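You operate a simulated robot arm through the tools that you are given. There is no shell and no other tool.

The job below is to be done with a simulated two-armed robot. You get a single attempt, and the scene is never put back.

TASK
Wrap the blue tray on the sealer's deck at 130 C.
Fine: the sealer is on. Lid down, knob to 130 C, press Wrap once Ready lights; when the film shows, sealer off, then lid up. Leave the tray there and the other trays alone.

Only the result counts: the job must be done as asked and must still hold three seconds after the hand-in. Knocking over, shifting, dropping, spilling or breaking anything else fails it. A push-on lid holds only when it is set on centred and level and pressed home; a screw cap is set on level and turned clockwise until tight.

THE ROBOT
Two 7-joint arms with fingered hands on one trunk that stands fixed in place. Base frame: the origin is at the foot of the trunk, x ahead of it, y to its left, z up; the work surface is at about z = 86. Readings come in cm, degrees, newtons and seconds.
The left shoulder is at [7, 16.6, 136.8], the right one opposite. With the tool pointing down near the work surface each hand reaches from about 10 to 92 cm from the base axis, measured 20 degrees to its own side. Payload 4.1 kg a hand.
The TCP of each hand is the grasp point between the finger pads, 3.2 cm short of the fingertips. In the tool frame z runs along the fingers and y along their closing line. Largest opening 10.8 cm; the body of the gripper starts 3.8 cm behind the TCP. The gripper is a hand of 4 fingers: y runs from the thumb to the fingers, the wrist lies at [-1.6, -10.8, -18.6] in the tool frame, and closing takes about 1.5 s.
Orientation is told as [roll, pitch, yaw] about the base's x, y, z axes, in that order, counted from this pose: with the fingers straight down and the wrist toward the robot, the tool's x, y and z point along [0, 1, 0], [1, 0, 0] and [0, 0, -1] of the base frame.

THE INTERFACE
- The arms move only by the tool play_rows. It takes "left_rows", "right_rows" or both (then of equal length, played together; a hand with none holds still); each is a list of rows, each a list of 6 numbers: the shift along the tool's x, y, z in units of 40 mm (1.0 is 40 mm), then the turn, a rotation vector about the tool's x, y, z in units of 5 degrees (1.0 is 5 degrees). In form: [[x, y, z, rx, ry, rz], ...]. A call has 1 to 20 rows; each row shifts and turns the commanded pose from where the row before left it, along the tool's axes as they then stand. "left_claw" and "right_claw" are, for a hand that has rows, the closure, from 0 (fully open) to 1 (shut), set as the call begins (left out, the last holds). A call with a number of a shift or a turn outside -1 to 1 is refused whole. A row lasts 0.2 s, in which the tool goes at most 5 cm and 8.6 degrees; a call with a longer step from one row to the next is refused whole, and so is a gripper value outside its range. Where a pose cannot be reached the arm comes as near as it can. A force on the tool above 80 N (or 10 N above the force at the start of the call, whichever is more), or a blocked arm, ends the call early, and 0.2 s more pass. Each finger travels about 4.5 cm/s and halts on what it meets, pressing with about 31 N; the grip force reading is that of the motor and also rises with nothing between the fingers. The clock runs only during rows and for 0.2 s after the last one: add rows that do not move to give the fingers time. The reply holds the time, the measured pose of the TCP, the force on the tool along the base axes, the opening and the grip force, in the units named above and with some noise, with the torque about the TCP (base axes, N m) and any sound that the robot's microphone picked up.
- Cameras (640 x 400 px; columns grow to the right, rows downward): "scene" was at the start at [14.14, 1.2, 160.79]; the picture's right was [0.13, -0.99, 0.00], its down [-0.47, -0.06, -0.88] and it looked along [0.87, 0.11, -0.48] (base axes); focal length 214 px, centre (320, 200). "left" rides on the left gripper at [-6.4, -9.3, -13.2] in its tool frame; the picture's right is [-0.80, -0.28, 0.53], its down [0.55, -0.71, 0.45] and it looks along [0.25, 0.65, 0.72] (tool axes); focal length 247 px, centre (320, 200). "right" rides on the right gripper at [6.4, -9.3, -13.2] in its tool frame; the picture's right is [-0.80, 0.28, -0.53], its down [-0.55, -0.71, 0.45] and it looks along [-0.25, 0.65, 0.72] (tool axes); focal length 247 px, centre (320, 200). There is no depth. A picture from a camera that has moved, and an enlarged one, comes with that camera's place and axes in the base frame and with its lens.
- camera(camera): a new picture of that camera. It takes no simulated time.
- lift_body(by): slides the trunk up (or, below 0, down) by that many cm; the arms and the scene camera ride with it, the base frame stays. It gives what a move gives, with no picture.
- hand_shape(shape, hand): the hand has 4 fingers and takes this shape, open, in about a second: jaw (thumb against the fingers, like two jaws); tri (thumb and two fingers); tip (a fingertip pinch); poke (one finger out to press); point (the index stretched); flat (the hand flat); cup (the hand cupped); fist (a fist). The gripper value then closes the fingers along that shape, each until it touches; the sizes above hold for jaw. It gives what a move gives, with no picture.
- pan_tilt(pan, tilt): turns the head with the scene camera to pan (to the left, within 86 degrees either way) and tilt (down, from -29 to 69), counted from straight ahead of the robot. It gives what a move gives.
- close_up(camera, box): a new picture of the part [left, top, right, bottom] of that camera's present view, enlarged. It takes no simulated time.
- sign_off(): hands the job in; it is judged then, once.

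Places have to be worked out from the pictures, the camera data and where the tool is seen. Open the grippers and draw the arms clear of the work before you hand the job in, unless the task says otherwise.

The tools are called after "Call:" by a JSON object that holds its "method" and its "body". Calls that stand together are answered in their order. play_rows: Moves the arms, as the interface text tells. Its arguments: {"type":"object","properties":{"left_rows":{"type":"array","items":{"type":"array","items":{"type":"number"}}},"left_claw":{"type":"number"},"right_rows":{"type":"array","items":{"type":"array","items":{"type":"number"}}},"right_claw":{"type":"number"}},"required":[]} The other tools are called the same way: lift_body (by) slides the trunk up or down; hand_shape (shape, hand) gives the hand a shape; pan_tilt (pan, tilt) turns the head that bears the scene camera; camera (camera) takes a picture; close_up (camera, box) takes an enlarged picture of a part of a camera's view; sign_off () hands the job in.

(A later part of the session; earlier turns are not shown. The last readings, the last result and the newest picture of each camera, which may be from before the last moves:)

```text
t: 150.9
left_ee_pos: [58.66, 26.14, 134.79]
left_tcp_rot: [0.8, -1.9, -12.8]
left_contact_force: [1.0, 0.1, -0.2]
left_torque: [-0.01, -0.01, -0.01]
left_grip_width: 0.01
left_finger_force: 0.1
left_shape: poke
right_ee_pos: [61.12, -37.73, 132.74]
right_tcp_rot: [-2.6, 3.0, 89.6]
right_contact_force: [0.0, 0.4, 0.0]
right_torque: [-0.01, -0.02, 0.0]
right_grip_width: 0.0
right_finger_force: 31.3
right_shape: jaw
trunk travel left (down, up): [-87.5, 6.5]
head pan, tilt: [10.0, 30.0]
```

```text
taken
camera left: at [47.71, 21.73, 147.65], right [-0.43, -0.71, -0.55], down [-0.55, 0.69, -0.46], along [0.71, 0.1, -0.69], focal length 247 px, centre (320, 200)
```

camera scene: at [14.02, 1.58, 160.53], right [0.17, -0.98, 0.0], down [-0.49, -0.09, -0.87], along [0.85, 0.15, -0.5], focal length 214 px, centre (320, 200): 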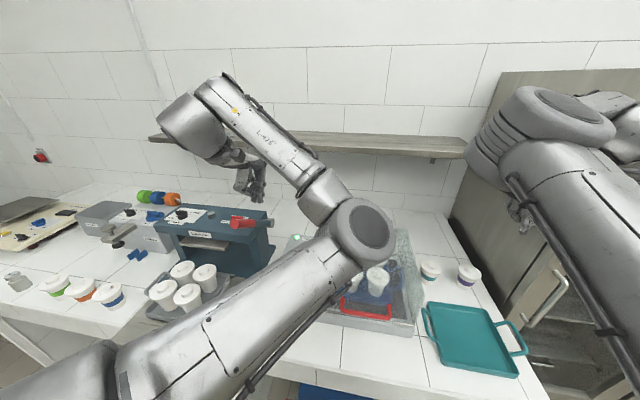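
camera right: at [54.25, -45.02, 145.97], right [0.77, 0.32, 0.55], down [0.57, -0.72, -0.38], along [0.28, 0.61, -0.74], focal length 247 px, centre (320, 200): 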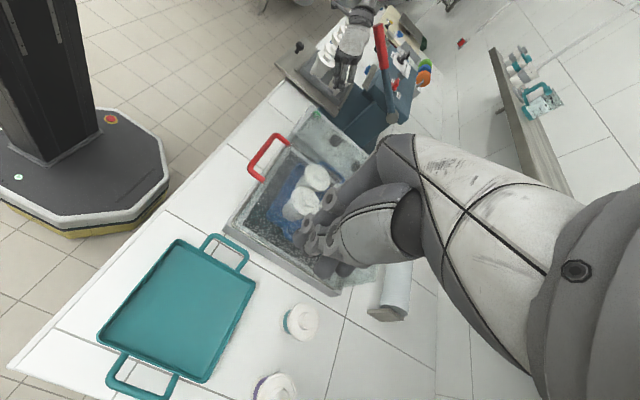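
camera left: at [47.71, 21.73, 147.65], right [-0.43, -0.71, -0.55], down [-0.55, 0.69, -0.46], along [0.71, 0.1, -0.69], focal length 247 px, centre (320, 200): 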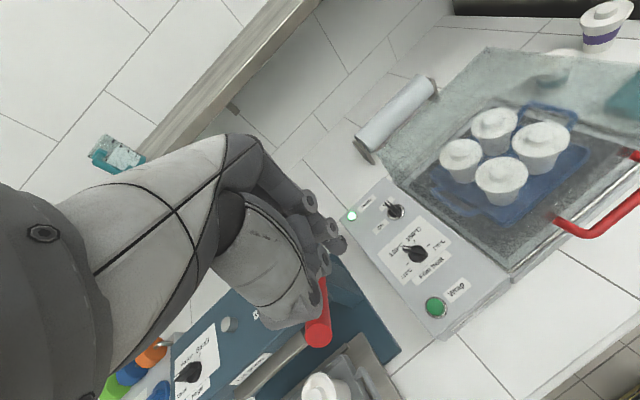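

The left arm is steady at this height with yaw about -13°, and by my estimate a 35 cm trunk drop would put the fingertip on the button with the elbow and wrist clear of the handle and lever. The right hand would come too close to the teal tray, so I raise it first and nudge the left tip into line.

Call:
{"method": "play_rows", "body": {"right_rows": [[0, 0, -0.8, 0, 0, 0], [0, 0, -0.8, 0, 0, 0], [0, 0, -0.8, 0, 0, 0], [0, 0, -0.8, 0, 0, 0], [0, 0, -0.8, 0, 0, 0], [0, 0, 0, 0, 0, 0]], "left_rows": [[-0.06, 0.15, 0, 0, 0, 0], [-0.06, 0, 0, 0, 0, 0], [0, 0, 0, 0, 0, 0], [0, 0, 0, 0, 0, 0], [0, 0, 0, 0, 0, 0], [0, 0, 0, 0, 0, 0]]}}

Call:
{"method": "close_up", "body": {"camera": "left", "box": [280, 180, 480, 340]}}

Call:
{"method": "camera", "body": {"camera": "right"}}

```text
t: 152.3
left_ee_pos: [59.16, 25.46, 134.85]
left_tcp_rot: [1.0, -1.8, -13.0]
left_contact_force: [-0.3, -0.6, 0.5]
left_torque: [0.0, -0.01, -0.02]
left_grip_width: 0.0
left_finger_force: 0.0
left_shape: poke
right_ee_pos: [60.47, -36.96, 148.6]
right_tcp_rot: [-2.6, 2.8, 89.7]
right_contact_force: [0.2, 0.1, -0.2]
right_torque: [-0.01, 0.03, -0.03]
right_grip_width: 0.01
right_finger_force: 31.1
right_shape: jaw
trunk travel left (down, up): [-87.5, 6.5]
head pan, tilt: [10.0, 30.0]
```

```text
2.50 times, centred on (380, 260) of left
camera zoom: at [48.22, 21.02, 147.58], right [-0.44, -0.71, -0.55], down [-0.55, 0.7, -0.46], along [0.71, 0.1, -0.69], focal length 617 px, centre (170, 50)
```

zoom: 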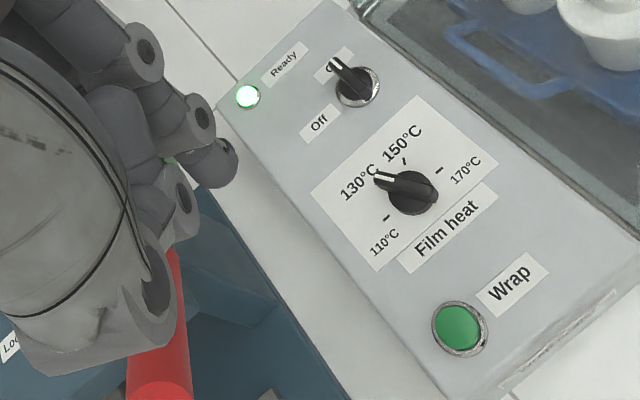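

```text
taken
camera right: at [53.37, -45.44, 161.82], right [0.78, 0.31, 0.55], down [0.56, -0.73, -0.39], along [0.29, 0.61, -0.74], focal length 247 px, centre (320, 200)
```

right: 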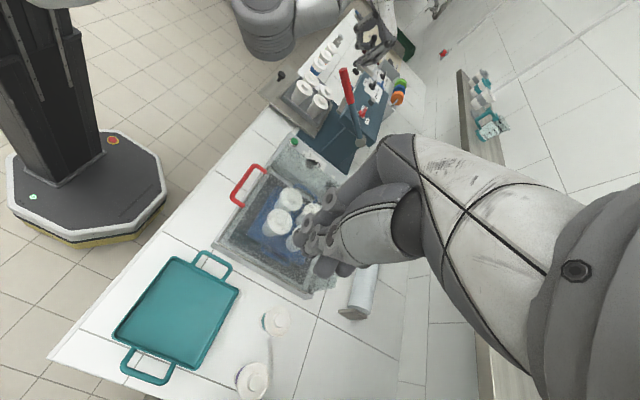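

Both arms are set: the left tip is at about (59.5, 24.9), straight above the button (59.5, 24.8). I'll lower the trunk in stages, 15 cm first, and check clearances.

Call:
{"method": "lift_body", "body": {"by": -15}}

Call:
{"method": "camera", "body": {"camera": "right"}}

Call:
{"method": "camera", "body": {"camera": "scene"}}

Call:
{"method": "camera", "body": {"camera": "left"}}

```text
t: 154.1
left_ee_pos: [59.01, 25.34, 120.06]
left_tcp_rot: [0.9, -2.0, -12.9]
left_contact_force: [0.0, -0.1, -0.2]
left_torque: [0.01, 0.02, 0.01]
left_grip_width: 0.0
left_finger_force: 0.1
left_shape: poke
right_ee_pos: [60.35, -36.88, 133.55]
right_tcp_rot: [-2.6, 3.0, 89.6]
right_contact_force: [-0.4, 0.2, -0.2]
right_torque: [-0.03, -0.01, 0.0]
right_grip_width: 0.02
right_finger_force: 31.0
right_shape: jaw
trunk travel left (down, up): [-72.5, 21.5]
head pan, tilt: [10.0, 30.0]
```

```text
taken
camera right: at [53.3, -45.43, 146.83], right [0.77, 0.31, 0.55], down [0.56, -0.73, -0.38], along [0.29, 0.61, -0.74], focal length 247 px, centre (320, 200)
```

right: 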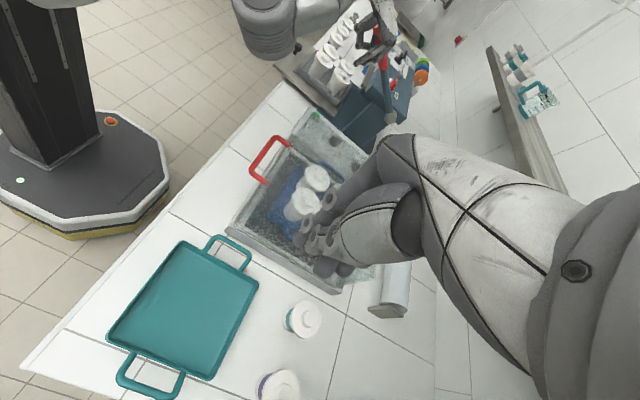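

```text
taken
camera scene: at [14.0, 1.58, 145.54], right [0.17, -0.98, 0.0], down [-0.49, -0.09, -0.87], along [0.85, 0.15, -0.5], focal length 214 px, centre (320, 200)
```

scene: 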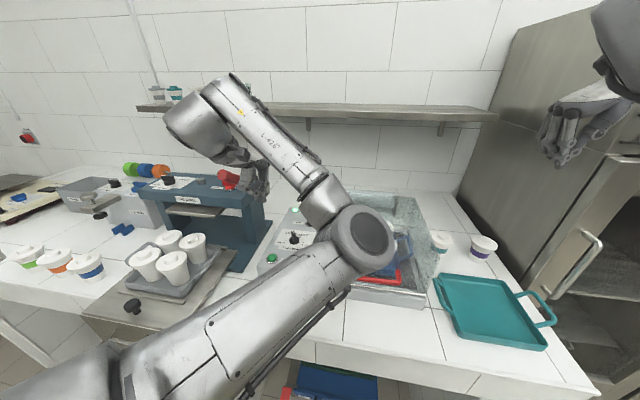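

```text
taken
camera left: at [48.13, 21.03, 132.7], right [-0.43, -0.71, -0.55], down [-0.55, 0.7, -0.46], along [0.71, 0.1, -0.69], focal length 247 px, centre (320, 200)
```

left: 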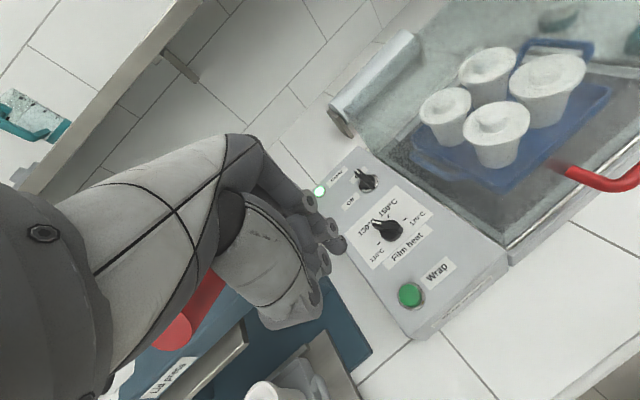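

Lowering works cleanly with no force. I'll check the hand-to-lever and elbow-to-handle gaps in enlarged views.

Call:
{"method": "close_up", "body": {"camera": "right", "box": [220, 0, 460, 180]}}

Call:
{"method": "close_up", "body": {"camera": "scene", "box": [160, 120, 440, 320]}}

```text
2.22 times, centred on (340, 90) of right
camera zoom: at [53.3, -45.43, 146.83], right [0.77, 0.31, 0.55], down [0.56, -0.73, -0.38], along [0.29, 0.61, -0.74], focal length 549 px, centre (276, 444)
```

zoom: 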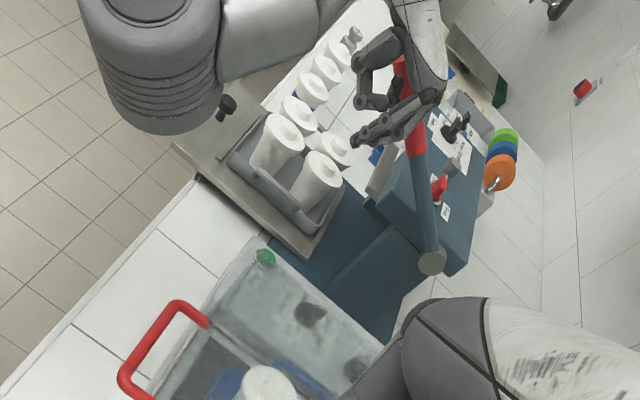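

```text
2.00 times, centred on (300, 220) of scene
camera zoom: at [14.0, 1.58, 145.54], right [0.17, -0.98, 0.0], down [-0.49, -0.09, -0.87], along [0.85, 0.15, -0.5], focal length 429 px, centre (360, 160)
```

zoom: 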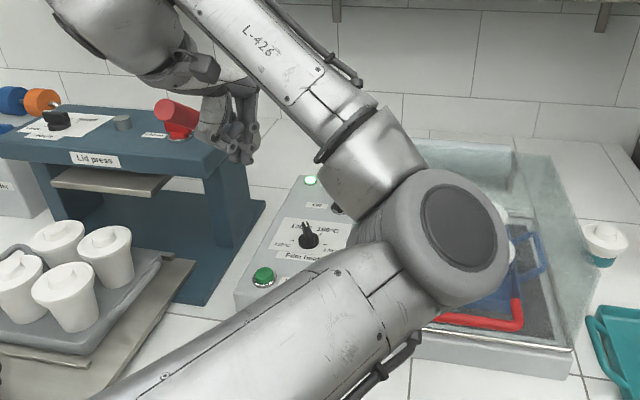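

The elbow centre works out at about (42, -2, 122), roughly 5 cm short of the handle in x, and the hand sits well to the right of the lever. I'll lower another 10 cm.

Call:
{"method": "lift_body", "body": {"by": -10}}

Call:
{"method": "close_up", "body": {"camera": "right", "box": [220, 0, 460, 180]}}

Call:
{"method": "close_up", "body": {"camera": "scene", "box": [160, 120, 440, 320]}}

Call:
{"method": "close_up", "body": {"camera": "left", "box": [280, 180, 480, 340]}}

```text
t: 155.4
left_ee_pos: [59.16, 25.4, 110.05]
left_tcp_rot: [0.8, -2.0, -13.0]
left_contact_force: [0.4, 0.0, 0.3]
left_torque: [-0.01, 0.01, 0.02]
left_grip_width: 0.0
left_finger_force: 0.1
left_shape: poke
right_ee_pos: [60.32, -36.89, 123.64]
right_tcp_rot: [-2.7, 3.1, 89.6]
right_contact_force: [-0.2, -0.2, -0.4]
right_torque: [-0.01, -0.02, 0.0]
right_grip_width: 0.0
right_finger_force: 30.8
right_shape: jaw
trunk travel left (down, up): [-62.5, 31.5]
head pan, tilt: [10.0, 30.0]
```

```text
2.22 times, centred on (340, 90) of right
camera zoom: at [53.28, -45.43, 136.84], right [0.77, 0.31, 0.55], down [0.56, -0.73, -0.38], along [0.29, 0.61, -0.74], focal length 549 px, centre (276, 444)
```

zoom: 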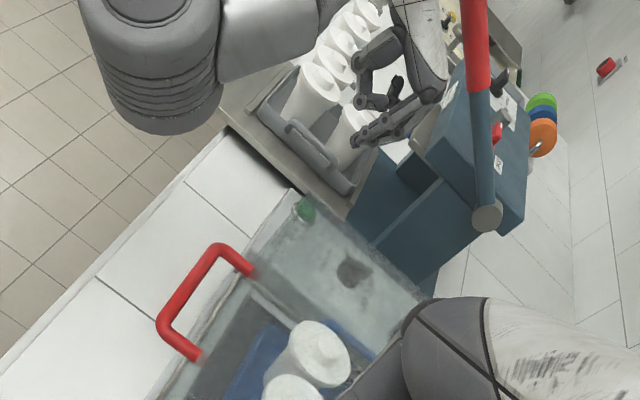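

```text
2.00 times, centred on (300, 220) of scene
camera zoom: at [13.98, 1.59, 135.54], right [0.17, -0.98, 0.0], down [-0.49, -0.09, -0.87], along [0.85, 0.15, -0.5], focal length 429 px, centre (360, 160)
```

zoom: 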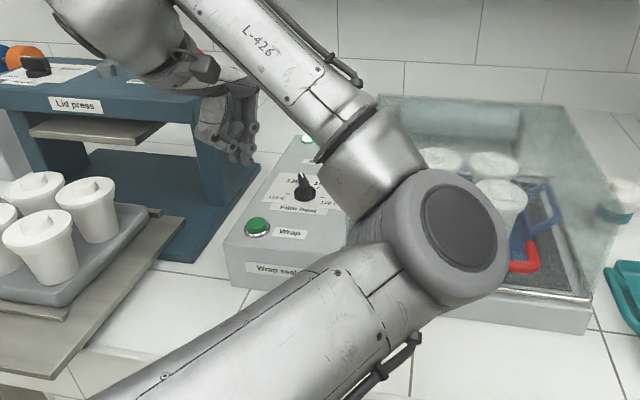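

```text
2.50 times, centred on (380, 260) of left
camera zoom: at [48.11, 21.04, 122.71], right [-0.43, -0.71, -0.55], down [-0.55, 0.7, -0.46], along [0.72, 0.1, -0.69], focal length 617 px, centre (170, 50)
```

zoom: 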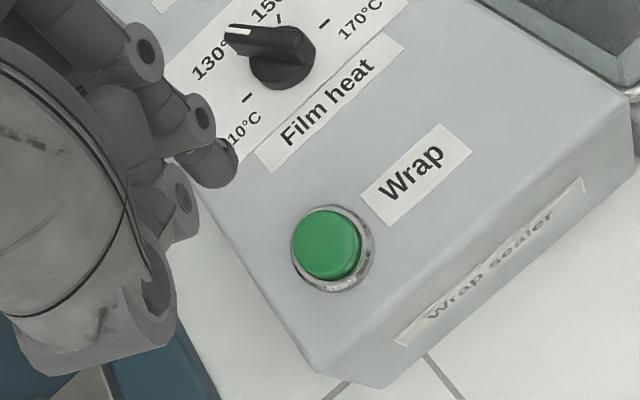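

Everything is clear with no sway. The tip is at about (59.4, 24.5) and the button at (60.0, 24.8), so I'll nudge the hand forward and left slightly and lower another 8 cm.

Call:
{"method": "play_rows", "body": {"left_rows": [[0.07, 0.12, 0, 0, 0, 0], [0, 0, 0, 0, 0, 0]]}}

Call:
{"method": "lift_body", "body": {"by": -8}}

Call:
{"method": "close_up", "body": {"camera": "left", "box": [280, 180, 440, 310]}}

Call:
{"method": "close_up", "body": {"camera": "right", "box": [220, 0, 460, 180]}}

Call:
{"method": "close_up", "body": {"camera": "scene", "box": [160, 120, 440, 320]}}

```text
t: 156.0
left_ee_pos: [59.6, 25.02, 109.86]
left_tcp_rot: [0.9, -1.8, -13.6]
left_contact_force: [1.1, 0.1, -0.6]
left_torque: [0.01, 0.0, 0.03]
left_grip_width: 0.0
left_finger_force: 0.1
left_shape: poke
right_ee_pos: [60.3, -36.91, 123.6]
right_tcp_rot: [-2.5, 3.0, 89.6]
right_contact_force: [0.5, 0.3, -0.1]
right_torque: [0.02, 0.0, 0.0]
right_grip_width: 0.0
right_finger_force: 30.9
right_shape: jaw
trunk travel left (down, up): [-62.5, 31.5]
head pan, tilt: [10.0, 30.0]
```

```text
t: 157.2
left_ee_pos: [59.62, 25.01, 101.69]
left_tcp_rot: [1.0, -1.6, -13.7]
left_contact_force: [-0.2, 0.0, 0.1]
left_torque: [0.0, 0.0, 0.03]
left_grip_width: 0.0
left_finger_force: 0.1
left_shape: poke
right_ee_pos: [60.33, -36.91, 115.47]
right_tcp_rot: [-2.7, 3.1, 89.7]
right_contact_force: [-0.7, 0.2, 0.0]
right_torque: [-0.01, -0.04, 0.01]
right_grip_width: 0.0
right_finger_force: 31.4
right_shape: jaw
trunk travel left (down, up): [-54.5, 39.5]
head pan, tilt: [10.0, 30.0]
```

```text
3.08 times, centred on (360, 245) of left
camera zoom: at [48.65, 20.75, 114.57], right [-0.44, -0.7, -0.55], down [-0.54, 0.7, -0.46], along [0.71, 0.1, -0.69], focal length 760 px, centre (197, 62)
```

zoom: 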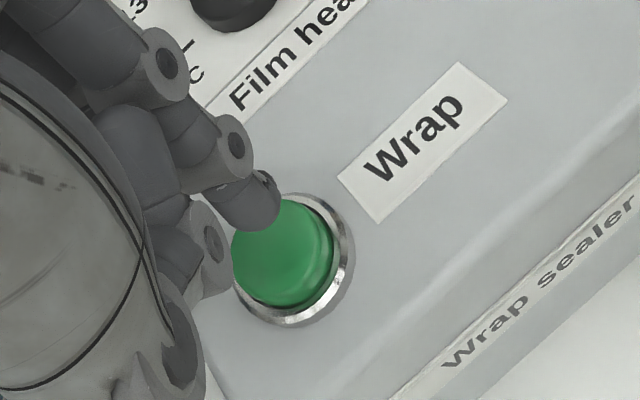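

```text
2.22 times, centred on (340, 90) of right
camera zoom: at [53.28, -45.43, 128.84], right [0.77, 0.31, 0.55], down [0.56, -0.73, -0.38], along [0.29, 0.61, -0.74], focal length 549 px, centre (276, 444)
```

zoom: 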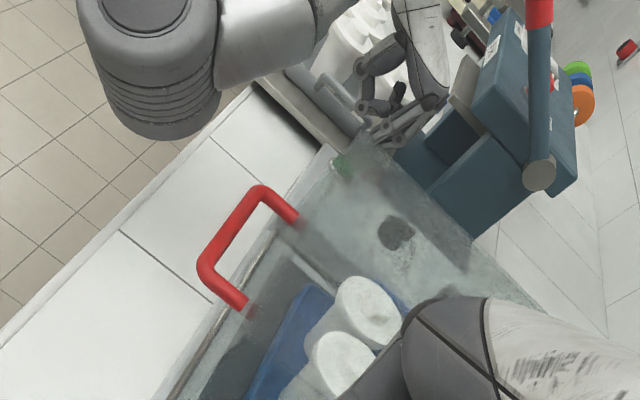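

```text
2.00 times, centred on (300, 220) of scene
camera zoom: at [13.98, 1.59, 127.54], right [0.17, -0.98, 0.0], down [-0.49, -0.09, -0.87], along [0.85, 0.15, -0.5], focal length 429 px, centre (360, 160)
```

zoom: 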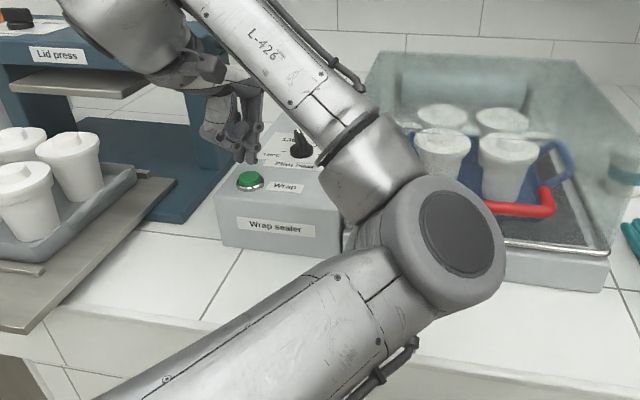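

The tip is about 2 cm above the button and roughly 0.8 cm too far right. I'll shift left 0.7 cm, lower 1.8 cm, and look again.

Call:
{"method": "play_rows", "body": {"left_rows": [[0.17, -0.04, 0, 0, 0, 0], [0, 0, 0, 0, 0, 0]]}}

Call:
{"method": "lift_body", "body": {"by": -1.6}}

Call:
{"method": "close_up", "body": {"camera": "left", "box": [280, 180, 440, 310]}}

Call:
{"method": "close_up", "body": {"camera": "scene", "box": [220, 150, 340, 250]}}

```text
t: 157.8
left_ee_pos: [59.66, 25.11, 101.77]
left_tcp_rot: [1.0, -1.5, -14.2]
left_contact_force: [-0.1, -0.9, -0.6]
left_torque: [0.01, 0.03, 0.0]
left_grip_width: 0.0
left_finger_force: 0.1
left_shape: poke
right_ee_pos: [60.4, -36.84, 115.53]
right_tcp_rot: [-2.6, 3.0, 89.5]
right_contact_force: [0.5, -0.2, -0.4]
right_torque: [0.03, -0.01, 0.0]
right_grip_width: 0.0
right_finger_force: 31.5
right_shape: jaw
trunk travel left (down, up): [-54.5, 39.5]
head pan, tilt: [10.0, 30.0]
```

```text
t: 158.4
left_ee_pos: [59.62, 25.3, 100.17]
left_tcp_rot: [0.9, -1.6, -14.1]
left_contact_force: [0.1, -0.1, -0.1]
left_torque: [0.0, 0.01, 0.0]
left_grip_width: 0.0
left_finger_force: 0.0
left_shape: poke
right_ee_pos: [60.37, -36.91, 114.0]
right_tcp_rot: [-2.6, 3.0, 89.7]
right_contact_force: [-0.4, -0.1, -0.7]
right_torque: [0.0, -0.01, 0.01]
right_grip_width: 0.0
right_finger_force: 30.8
right_shape: jaw
trunk travel left (down, up): [-52.9, 41.1]
head pan, tilt: [10.0, 30.0]
```

```text
3.08 times, centred on (360, 245) of left
camera zoom: at [48.64, 21.11, 112.94], right [-0.45, -0.7, -0.55], down [-0.54, 0.71, -0.46], along [0.71, 0.09, -0.7], focal length 760 px, centre (197, 62)
```

zoom: 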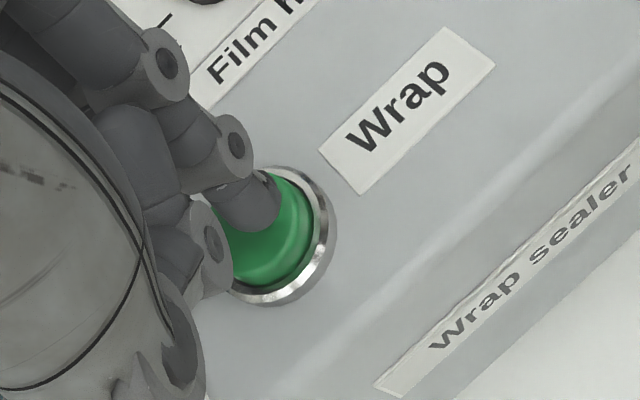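

```text
4.00 times, centred on (280, 200) of scene
camera zoom: at [13.98, 1.59, 125.93], right [0.17, -0.98, 0.0], down [-0.49, -0.09, -0.87], along [0.85, 0.15, -0.5], focal length 858 px, centre (480, 200)
```

zoom: 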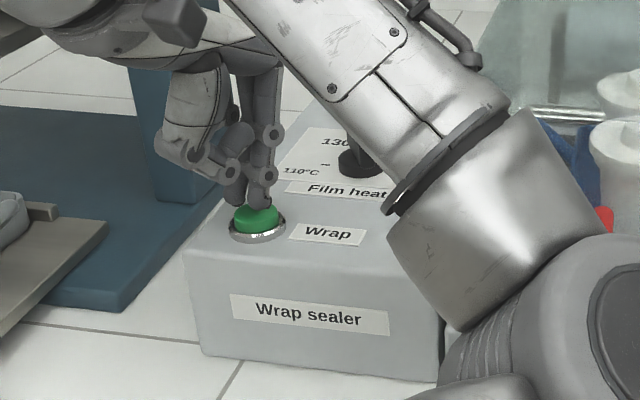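

The fingertip is right over the button with Ready lit and the pointer at 130. I'll press by lowering in small steps while watching the force.

Call:
{"method": "lift_body", "body": {"by": -0.8}}

Call:
{"method": "close_up", "body": {"camera": "scene", "box": [220, 120, 460, 280]}}

```text
t: 159.0
left_ee_pos: [59.66, 25.26, 99.41]
left_tcp_rot: [1.1, -1.7, -14.0]
left_contact_force: [2.2, 0.5, 5.2]
left_torque: [0.02, -0.05, -0.03]
left_grip_width: 0.0
left_finger_force: 0.1
left_shape: poke
right_ee_pos: [60.36, -36.89, 113.21]
right_tcp_rot: [-2.6, 3.0, 89.6]
right_contact_force: [0.1, 0.5, 0.4]
right_torque: [0.05, 0.01, 0.02]
right_grip_width: 0.0
right_finger_force: 31.2
right_shape: jaw
trunk travel left (down, up): [-52.1, 41.9]
head pan, tilt: [10.0, 30.0]
heard: click
```

```text
2.50 times, centred on (340, 200) of scene
camera zoom: at [13.93, 1.58, 125.15], right [0.17, -0.98, 0.0], down [-0.49, -0.09, -0.87], along [0.85, 0.15, -0.5], focal length 536 px, centre (270, 200)
```

zoom: 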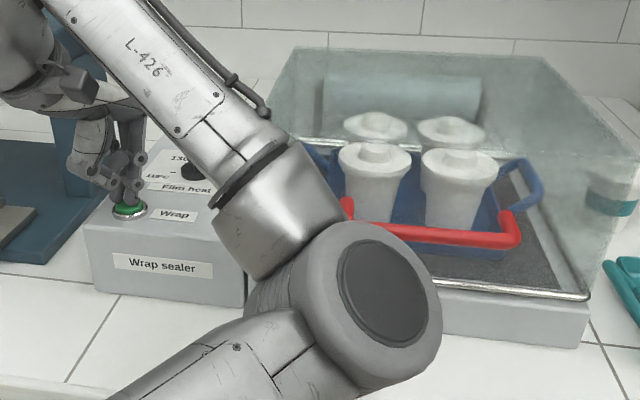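

A click was heard and about 5 N on the finger, so the button was pressed. I'll raise slightly to release it and watch for the film.

Call:
{"method": "lift_body", "body": {"by": 2.5}}

Call:
{"method": "close_up", "body": {"camera": "scene", "box": [220, 120, 460, 280]}}

Call:
{"method": "camera", "body": {"camera": "right"}}

```text
t: 159.7
left_ee_pos: [59.68, 25.41, 101.73]
left_tcp_rot: [1.0, -1.5, -14.0]
left_contact_force: [-0.7, -0.6, -0.4]
left_torque: [0.02, 0.01, 0.01]
left_grip_width: 0.0
left_finger_force: 0.0
left_shape: poke
right_ee_pos: [60.47, -36.85, 115.58]
right_tcp_rot: [-2.6, 3.1, 89.6]
right_contact_force: [-0.8, 0.7, 0.5]
right_torque: [0.01, 0.0, -0.02]
right_grip_width: 0.02
right_finger_force: 31.0
right_shape: jaw
trunk travel left (down, up): [-54.6, 39.4]
head pan, tilt: [10.0, 30.0]
```

```text
2.50 times, centred on (340, 200) of scene
camera zoom: at [14.07, 1.57, 127.62], right [0.17, -0.98, 0.0], down [-0.49, -0.09, -0.87], along [0.85, 0.15, -0.5], focal length 536 px, centre (270, 200)
```

zoom: 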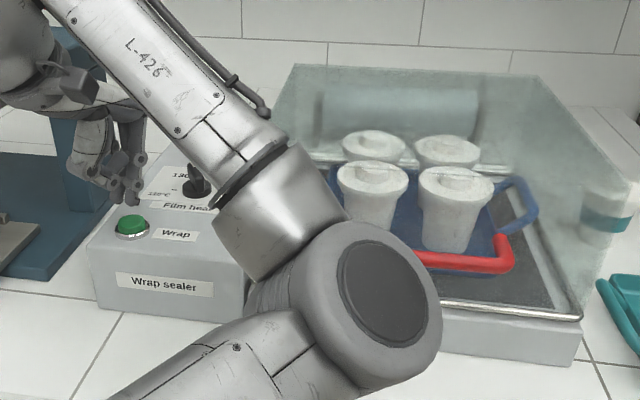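

```text
taken
camera right: at [53.37, -45.45, 128.88], right [0.78, 0.31, 0.55], down [0.56, -0.73, -0.39], along [0.28, 0.61, -0.74], focal length 247 px, centre (320, 200)
```

right: 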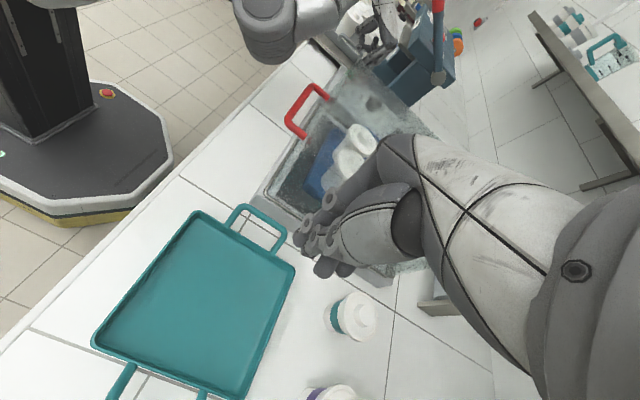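

No film visible yet, as the cycle may take a moment. I'll raise a little more and meanwhile move the left hand above the On/Off switch at about (80.7, 17).

Call:
{"method": "lift_body", "body": {"by": 7}}

Call:
{"method": "play_rows", "body": {"left_rows": [[-0.3, 0.9, 0, 0, 0, 0], [-0.3, 0.9, 0, 0, 0, 0], [-0.2, 0.9, 0, 0, 0, 0], [-0.2, 0.9, 0, 0, 0, 0], [-0.1, 0.9, 0, 0, 0, 0], [0, 0.9, 0, 0, 0, 0], [0, 0, 0, 0, 0, 0]]}}

Call:
{"method": "camera", "body": {"camera": "scene"}}

Call:
{"method": "camera", "body": {"camera": "left"}}

Call:
{"method": "camera", "body": {"camera": "right"}}

```text
t: 160.8
left_ee_pos: [59.65, 25.15, 108.8]
left_tcp_rot: [0.9, -1.5, -14.0]
left_contact_force: [0.1, 0.8, -0.4]
left_torque: [-0.01, 0.04, 0.02]
left_grip_width: 0.0
left_finger_force: 0.0
left_shape: poke
right_ee_pos: [60.48, -36.88, 122.59]
right_tcp_rot: [-2.5, 3.0, 89.6]
right_contact_force: [-0.2, -0.2, -0.1]
right_torque: [0.03, -0.02, 0.04]
right_grip_width: 0.0
right_finger_force: 31.2
right_shape: jaw
trunk travel left (down, up): [-61.6, 32.4]
head pan, tilt: [10.0, 30.0]
```

```text
t: 162.4
left_ee_pos: [79.36, 15.71, 109.42]
left_tcp_rot: [1.0, -1.6, -14.1]
left_contact_force: [-0.1, -0.2, -0.2]
left_torque: [0.03, 0.0, 0.0]
left_grip_width: 0.01
left_finger_force: 0.0
left_shape: poke
right_ee_pos: [60.39, -36.96, 122.73]
right_tcp_rot: [-2.7, 3.0, 89.6]
right_contact_force: [-0.8, 0.6, -0.2]
right_torque: [-0.02, 0.0, -0.01]
right_grip_width: 0.0
right_finger_force: 30.5
right_shape: jaw
trunk travel left (down, up): [-61.6, 32.4]
head pan, tilt: [10.0, 30.0]
```

```text
taken
camera scene: at [13.96, 1.55, 134.64], right [0.17, -0.98, 0.0], down [-0.49, -0.09, -0.87], along [0.85, 0.15, -0.5], focal length 214 px, centre (320, 200)
```

scene: 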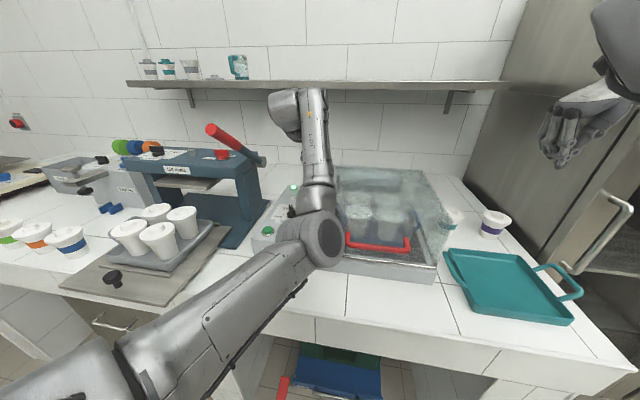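

```text
taken
camera left: at [68.51, 11.59, 122.15], right [-0.45, -0.7, -0.55], down [-0.54, 0.71, -0.46], along [0.71, 0.09, -0.7], focal length 247 px, centre (320, 200)
```

left: 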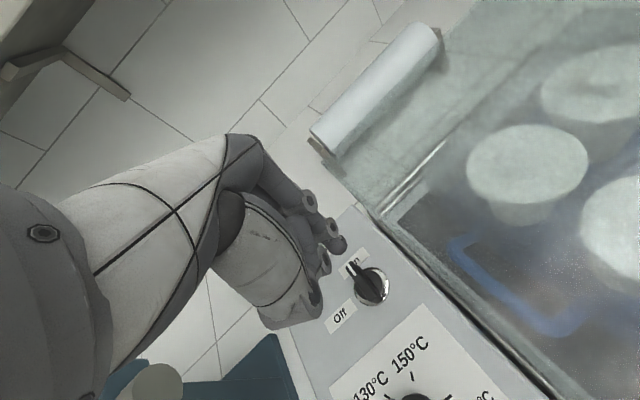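

```text
taken
camera right: at [53.25, -45.47, 135.93], right [0.77, 0.31, 0.55], down [0.56, -0.73, -0.39], along [0.29, 0.61, -0.74], focal length 247 px, centre (320, 200)
```

right: 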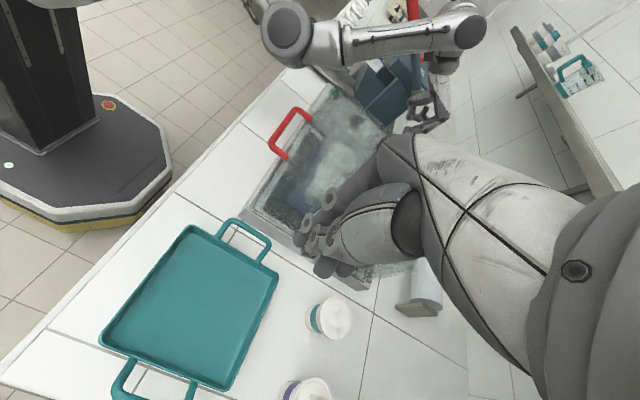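

The tray looks hazier than before. I'll enlarge it to see whether the film is now over it.

Call:
{"method": "close_up", "body": {"camera": "scene", "box": [320, 150, 470, 280]}}

Call:
{"method": "close_up", "body": {"camera": "left", "box": [300, 120, 640, 400]}}

Call:
{"method": "close_up", "body": {"camera": "right", "box": [220, 60, 420, 240]}}

```text
3.08 times, centred on (395, 215) of scene
camera zoom: at [13.96, 1.55, 134.64], right [0.17, -0.98, 0.0], down [-0.49, -0.09, -0.87], along [0.85, 0.15, -0.5], focal length 660 px, centre (89, 154)
```

zoom: 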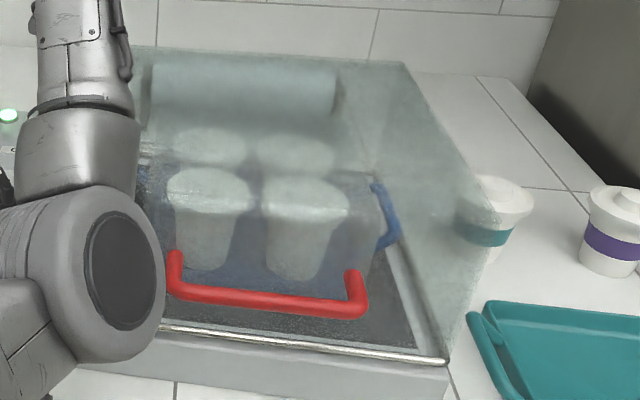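

```text
1.43 times, centred on (470, 260) of left
camera zoom: at [68.51, 11.59, 122.15], right [-0.45, -0.7, -0.55], down [-0.54, 0.71, -0.46], along [0.71, 0.09, -0.7], focal length 353 px, centre (106, 114)
```

zoom: 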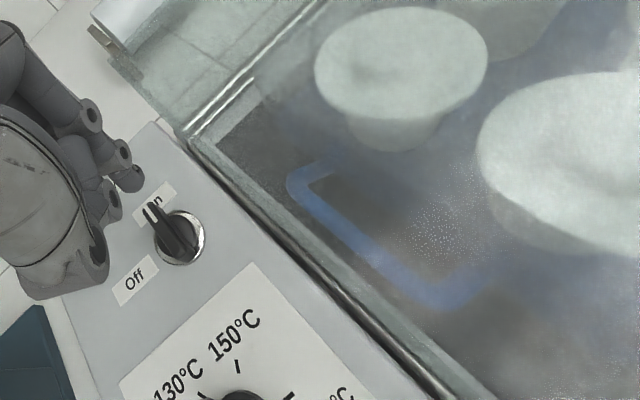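

```text
2.22 times, centred on (320, 150) of right
camera zoom: at [53.25, -45.47, 135.93], right [0.77, 0.31, 0.55], down [0.56, -0.73, -0.39], along [0.29, 0.61, -0.74], focal length 549 px, centre (320, 311)
```

zoom: 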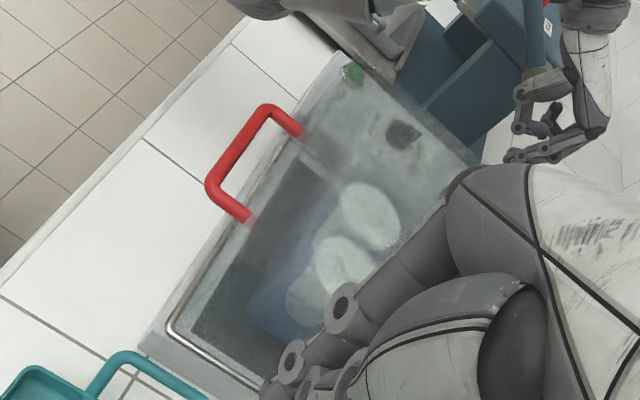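

The film now covers the tray, so next is switching off. The switch pointer lies along +x at about (80.2, 16.9) with Off 90° counter-clockwise. I'll place the fingertip just right of the pointer's far end and lower to panel height.

Call:
{"method": "play_rows", "body": {"left_rows": [[0.03, 0.29, 0, 0, 0, 0], [0.03, 0.29, 0, 0, 0, 0], [0, 0, 0, 0, 0, 0]]}}

Call:
{"method": "lift_body", "body": {"by": -7}}

Call:
{"method": "close_up", "body": {"camera": "left", "box": [270, 170, 450, 330]}}

Call:
{"method": "close_up", "body": {"camera": "right", "box": [330, 40, 480, 160]}}

Call:
{"method": "camera", "body": {"camera": "scene"}}

```text
t: 163.2
left_ee_pos: [81.95, 15.49, 109.37]
left_tcp_rot: [1.1, -1.6, -14.0]
left_contact_force: [0.8, -0.7, 0.3]
left_torque: [0.0, 0.0, -0.01]
left_grip_width: 0.01
left_finger_force: 0.0
left_shape: poke
right_ee_pos: [60.33, -36.8, 122.78]
right_tcp_rot: [-2.6, 3.0, 89.6]
right_contact_force: [-0.3, -0.5, 0.4]
right_torque: [0.0, -0.03, -0.01]
right_grip_width: 0.0
right_finger_force: 31.3
right_shape: jaw
trunk travel left (down, up): [-61.6, 32.4]
head pan, tilt: [10.0, 30.0]
```

```text
t: 164.3
left_ee_pos: [80.79, 15.37, 103.7]
left_tcp_rot: [1.2, -2.5, -14.1]
left_contact_force: [0.8, 0.7, -0.5]
left_torque: [0.0, 0.01, 0.0]
left_grip_width: 0.01
left_finger_force: 0.1
left_shape: poke
right_ee_pos: [59.15, -37.01, 116.45]
right_tcp_rot: [-3.3, 2.9, 89.6]
right_contact_force: [-0.7, -0.1, -0.7]
right_torque: [0.02, -0.02, -0.01]
right_grip_width: 0.01
right_finger_force: 31.4
right_shape: jaw
trunk travel left (down, up): [-54.6, 39.4]
head pan, tilt: [10.0, 30.0]
```

```text
2.50 times, centred on (360, 250) of left
camera zoom: at [69.51, 11.14, 116.36], right [-0.44, -0.7, -0.56], down [-0.53, 0.71, -0.47], along [0.72, 0.09, -0.68], focal length 617 px, centre (220, 75)
```

zoom: 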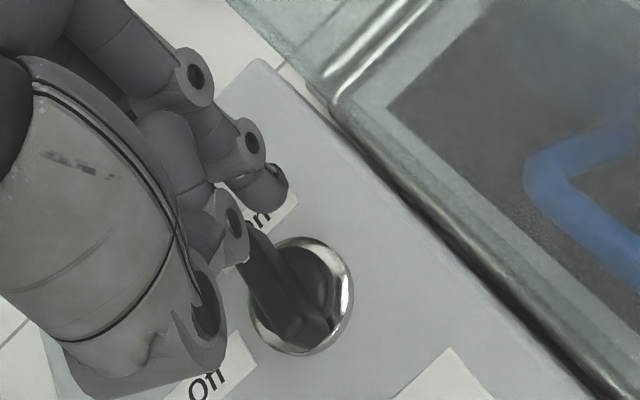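

```text
3.33 times, centred on (405, 100) of right
camera zoom: at [51.84, -45.54, 129.6], right [0.77, 0.31, 0.56], down [0.57, -0.73, -0.38], along [0.29, 0.61, -0.74], focal length 823 px, centre (37, 533)
```

zoom: 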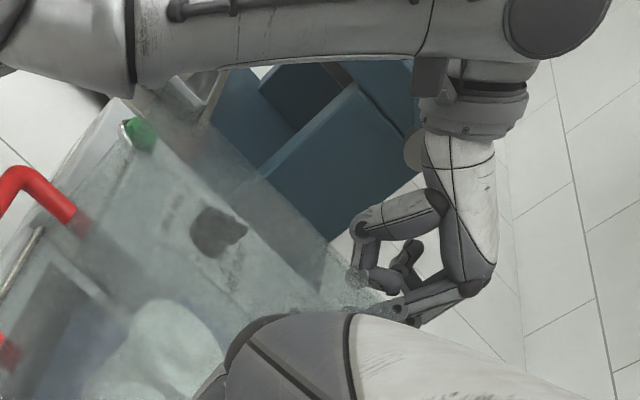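

```text
taken
camera scene: at [12.49, 1.5, 127.86], right [0.17, -0.98, 0.0], down [-0.48, -0.09, -0.87], along [0.86, 0.15, -0.49], focal length 214 px, centre (320, 200)
```

scene: 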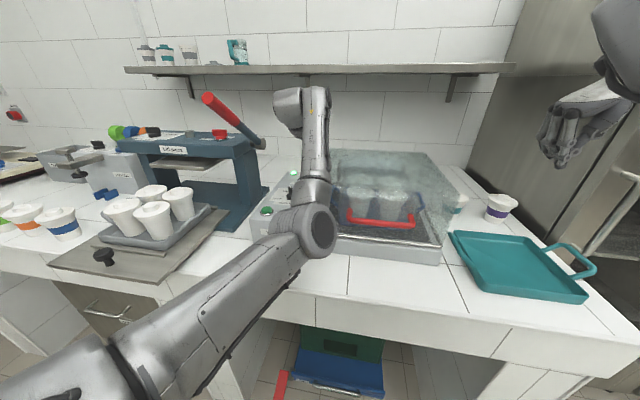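

The body has swayed back about 1.5 cm. The left elbow must be resting against the lid handle at this height, so I'll raise the trunk again right away.

Call:
{"method": "lift_body", "body": {"by": 7}}

Call:
{"method": "camera", "body": {"camera": "scene"}}

Call:
{"method": "camera", "body": {"camera": "right"}}

```text
t: 165.3
left_ee_pos: [81.94, 15.37, 109.22]
left_tcp_rot: [1.0, -1.4, -14.0]
left_contact_force: [0.0, 0.6, 1.0]
left_torque: [0.01, 0.01, -0.03]
left_grip_width: 0.0
left_finger_force: 0.0
left_shape: poke
right_ee_pos: [60.53, -36.83, 122.52]
right_tcp_rot: [-2.5, 3.0, 89.6]
right_contact_force: [0.5, -0.3, 0.8]
right_torque: [0.0, 0.04, -0.01]
right_grip_width: 0.0
right_finger_force: 30.7
right_shape: jaw
trunk travel left (down, up): [-61.6, 32.4]
head pan, tilt: [10.0, 30.0]
```

```text
taken
camera scene: at [14.17, 1.57, 134.6], right [0.17, -0.98, 0.0], down [-0.49, -0.09, -0.87], along [0.85, 0.15, -0.5], focal length 214 px, centre (320, 200)
```

scene: 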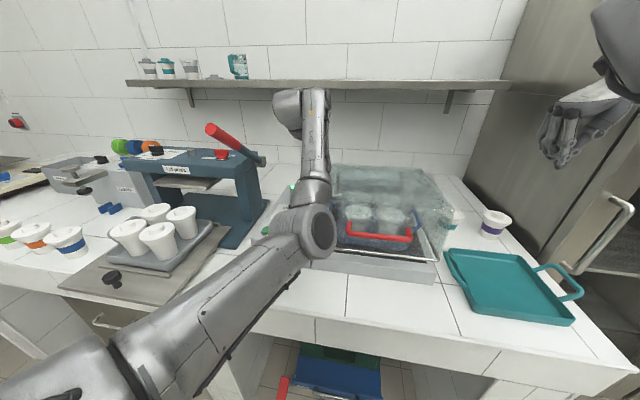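

```text
taken
camera right: at [53.47, -45.46, 135.83], right [0.78, 0.31, 0.55], down [0.56, -0.73, -0.39], along [0.28, 0.61, -0.74], focal length 247 px, centre (320, 200)
```

right: 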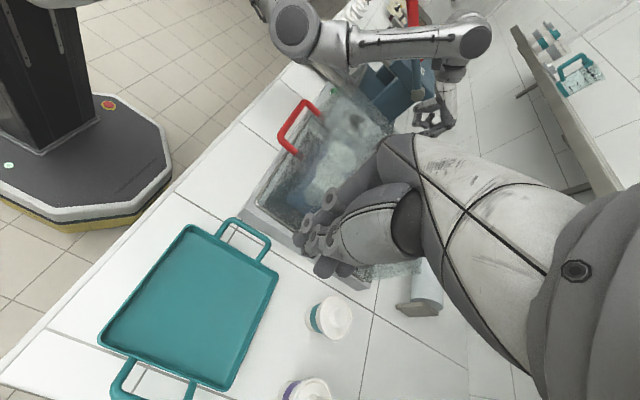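

The handle looks slightly different from before. I'll take the same enlarged view to check whether the lid was lifted by the elbow.

Call:
{"method": "close_up", "body": {"camera": "right", "box": [220, 60, 420, 240]}}

Call:
{"method": "close_up", "body": {"camera": "scene", "box": [320, 150, 470, 280]}}

```text
2.22 times, centred on (320, 150) of right
camera zoom: at [53.47, -45.46, 135.83], right [0.78, 0.31, 0.55], down [0.56, -0.73, -0.39], along [0.28, 0.61, -0.74], focal length 549 px, centre (320, 311)
```

zoom: 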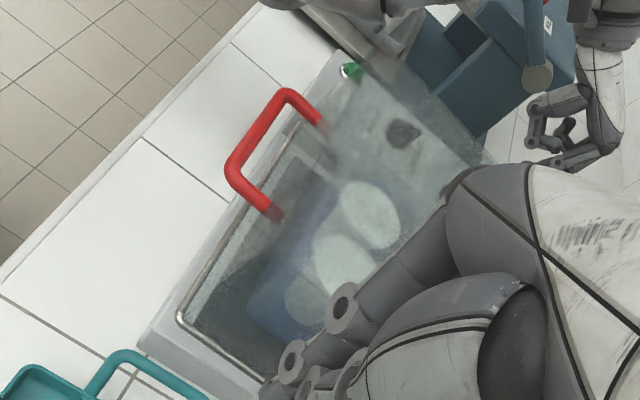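

```text
3.08 times, centred on (395, 215) of scene
camera zoom: at [14.17, 1.57, 134.6], right [0.17, -0.98, 0.0], down [-0.49, -0.09, -0.87], along [0.85, 0.15, -0.5], focal length 660 px, centre (89, 154)
```

zoom: 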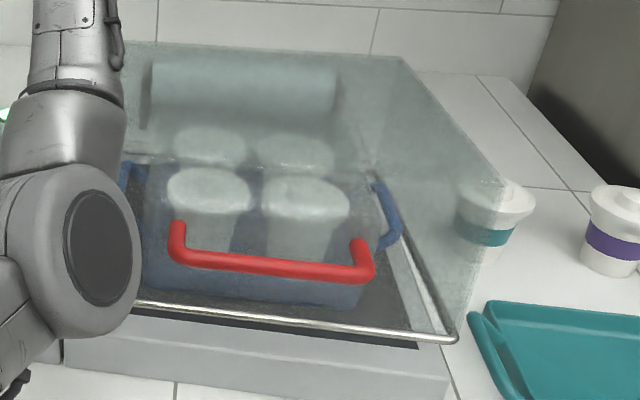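

The elbow dragged the lid's handle up a little, and the lid now stands open a few degrees. I'll bring the trunk back up, in a small step first to be sure nothing is hooked, and then press the lid shut again before switching off.

Call:
{"method": "lift_body", "body": {"by": 4}}

Call:
{"method": "close_up", "body": {"camera": "scene", "box": [320, 150, 470, 280]}}

Call:
{"method": "close_up", "body": {"camera": "right", "box": [220, 40, 460, 240]}}

```text
t: 166.2
left_ee_pos: [81.84, 15.5, 113.33]
left_tcp_rot: [0.9, -1.7, -14.1]
left_contact_force: [0.4, 0.1, -0.4]
left_torque: [0.01, 0.01, -0.01]
left_grip_width: 0.01
left_finger_force: 0.1
left_shape: poke
right_ee_pos: [60.55, -36.98, 126.67]
right_tcp_rot: [-2.6, 3.1, 89.7]
right_contact_force: [-0.2, -0.2, 0.0]
right_torque: [0.03, -0.02, 0.02]
right_grip_width: 0.01
right_finger_force: 30.9
right_shape: jaw
trunk travel left (down, up): [-65.6, 28.4]
head pan, tilt: [10.0, 30.0]
```

```text
3.08 times, centred on (395, 215) of scene
camera zoom: at [14.05, 1.58, 138.63], right [0.17, -0.98, 0.0], down [-0.49, -0.09, -0.87], along [0.85, 0.15, -0.5], focal length 660 px, centre (89, 154)
```

zoom: 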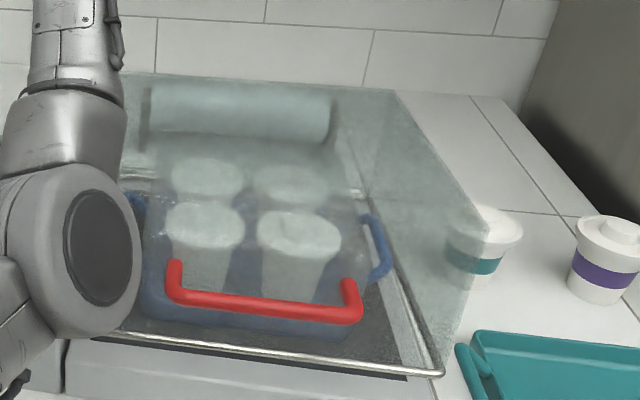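

```text
2.00 times, centred on (340, 140) of right
camera zoom: at [53.35, -45.44, 139.9], right [0.78, 0.31, 0.55], down [0.56, -0.73, -0.39], along [0.29, 0.61, -0.74], focal length 494 px, centre (280, 320)
```

zoom: 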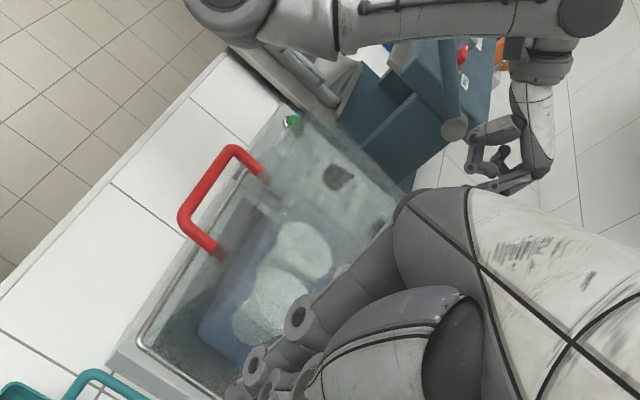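

The lid stayed put while the trunk rose, so nothing is hooked. I'll raise the remaining 22 cm to the original height.

Call:
{"method": "lift_body", "body": {"by": 22}}

Call:
{"method": "camera", "body": {"camera": "scene"}}

Call:
{"method": "camera", "body": {"camera": "right"}}

```text
t: 168.5
left_ee_pos: [81.8, 15.42, 135.43]
left_tcp_rot: [0.9, -1.7, -14.0]
left_contact_force: [-0.1, 0.0, 0.1]
left_torque: [0.0, 0.02, 0.02]
left_grip_width: 0.0
left_finger_force: 0.0
left_shape: poke
right_ee_pos: [60.43, -37.0, 148.66]
right_tcp_rot: [-2.6, 3.0, 89.6]
right_contact_force: [-0.2, 0.2, -0.1]
right_torque: [-0.01, -0.01, 0.01]
right_grip_width: 0.0
right_finger_force: 30.9
right_shape: jaw
trunk travel left (down, up): [-87.6, 6.4]
head pan, tilt: [10.0, 30.0]
```

```text
taken
camera scene: at [14.04, 1.58, 160.63], right [0.17, -0.98, 0.0], down [-0.49, -0.09, -0.87], along [0.85, 0.15, -0.5], focal length 214 px, centre (320, 200)
```

scene: 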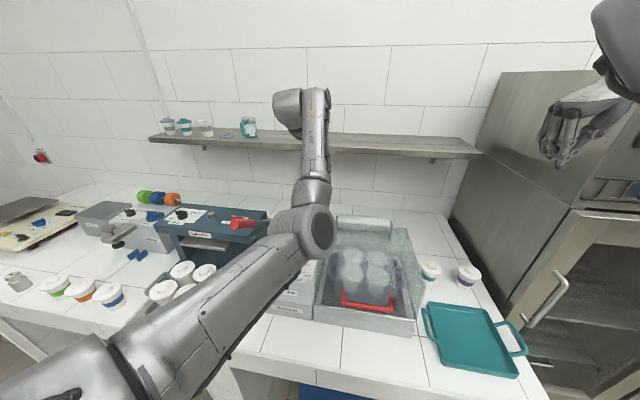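

```text
taken
camera right: at [53.34, -45.44, 161.91], right [0.77, 0.31, 0.55], down [0.56, -0.73, -0.39], along [0.29, 0.61, -0.74], focal length 247 px, centre (320, 200)
```

right: 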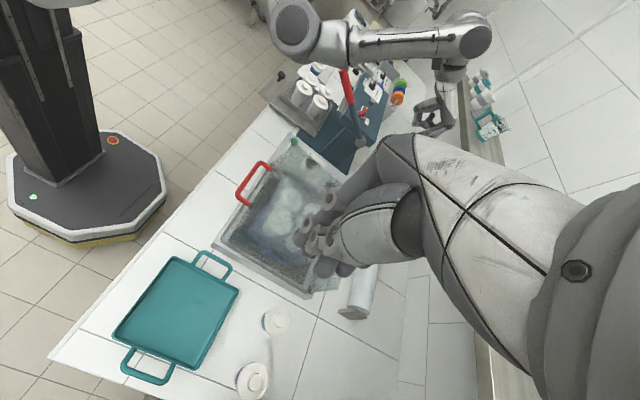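

Next the right hand goes over to close the lid again from above, as before. I move it over the lid at height, then down to just above its top.

Call:
{"method": "play_rows", "body": {"right_rows": [[-0.2, 0.8, 0.3, 0, 0, 0], [-0.2, 0.8, 0.3, 0, 0, 0], [-0.2, 0.8, 0.3, 0, 0, 0], [-0.2, 0.8, 0.3, 0, 0, 0], [-0.2, 0.8, 0.3, 0, 0, 0], [-0.2, 0.8, 0.3, 0, 0, 0], [-0.2, 0.7, 0.3, 0, 0, 0], [0, 0, 0.9, 0, 0, 0], [0, 0, 0.9, 0, 0, 0], [0, 0, 0.9, 0, 0, 0], [0, 0, 0.9, 0, 0, 0], [0, 0, 0.6, 0, 0, 0], [0, 0, 0, 0, 0, 0]]}}

Call:
{"method": "camera", "body": {"camera": "right"}}

Call:
{"method": "camera", "body": {"camera": "scene"}}

```text
t: 171.3
left_ee_pos: [81.85, 15.5, 135.47]
left_tcp_rot: [0.9, -1.6, -14.1]
left_contact_force: [0.5, -0.3, 0.6]
left_torque: [-0.01, 0.0, 0.01]
left_grip_width: 0.02
left_finger_force: 0.1
left_shape: poke
right_ee_pos: [67.42, -16.27, 122.74]
right_tcp_rot: [-2.6, 3.0, 89.5]
right_contact_force: [-0.2, -0.3, -0.4]
right_torque: [0.01, 0.0, 0.04]
right_grip_width: 0.0
right_finger_force: 31.1
right_shape: jaw
trunk travel left (down, up): [-87.6, 6.4]
head pan, tilt: [10.0, 30.0]
```

```text
taken
camera right: at [60.17, -24.75, 135.85], right [0.77, 0.31, 0.55], down [0.56, -0.73, -0.38], along [0.29, 0.61, -0.74], focal length 247 px, centre (320, 200)
```

right: 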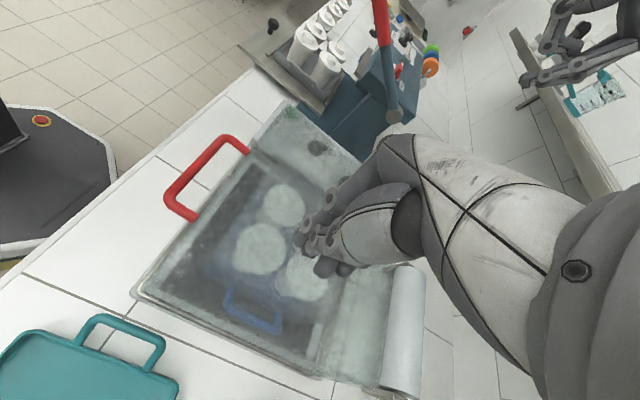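

```text
taken
camera scene: at [13.98, 1.6, 160.64], right [0.17, -0.98, 0.0], down [-0.49, -0.09, -0.87], along [0.85, 0.15, -0.5], focal length 214 px, centre (320, 200)
```

scene: 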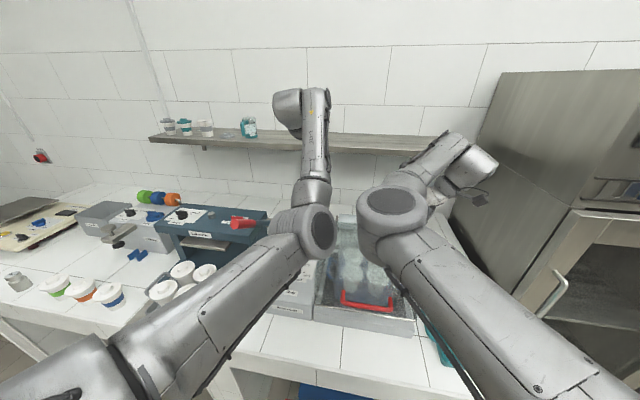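

The two elbows are only a few centimetres apart. I'll shift the left hand about 11 cm to the left before pressing.

Call:
{"method": "play_rows", "body": {"left_rows": [[0.66, -0.17, 0, 0, 0, 0], [0.66, -0.17, 0, 0, 0, 0], [0.66, -0.17, 0, 0, 0, 0], [0.66, -0.17, 0, 0, 0, 0], [0, 0, 0, 0, 0, 0]]}}

Call:
{"method": "camera", "body": {"camera": "scene"}}

```text
t: 172.5
left_ee_pos: [81.66, 26.51, 135.46]
left_tcp_rot: [1.0, -1.6, -14.0]
left_contact_force: [0.7, -0.1, 0.1]
left_torque: [0.01, 0.02, -0.01]
left_grip_width: 0.03
left_finger_force: 0.1
left_shape: poke
right_ee_pos: [67.28, -16.23, 122.43]
right_tcp_rot: [-2.6, 3.0, 89.6]
right_contact_force: [0.1, 0.6, 0.6]
right_torque: [0.01, 0.02, 0.01]
right_grip_width: 0.0
right_finger_force: 31.1
right_shape: jaw
trunk travel left (down, up): [-87.6, 6.4]
head pan, tilt: [10.0, 30.0]
```

```text
taken
camera scene: at [14.03, 1.54, 160.63], right [0.17, -0.98, 0.0], down [-0.49, -0.09, -0.87], along [0.85, 0.15, -0.5], focal length 214 px, centre (320, 200)
```

scene: 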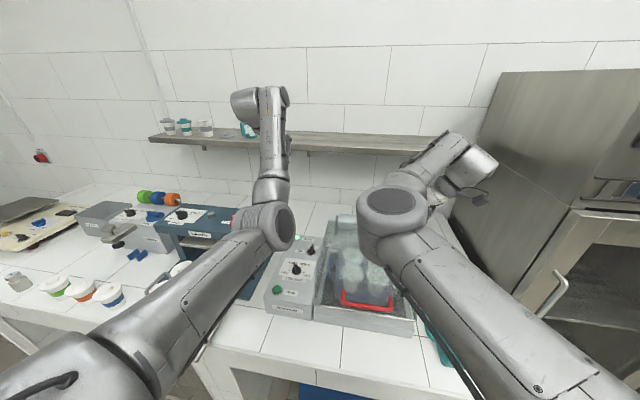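

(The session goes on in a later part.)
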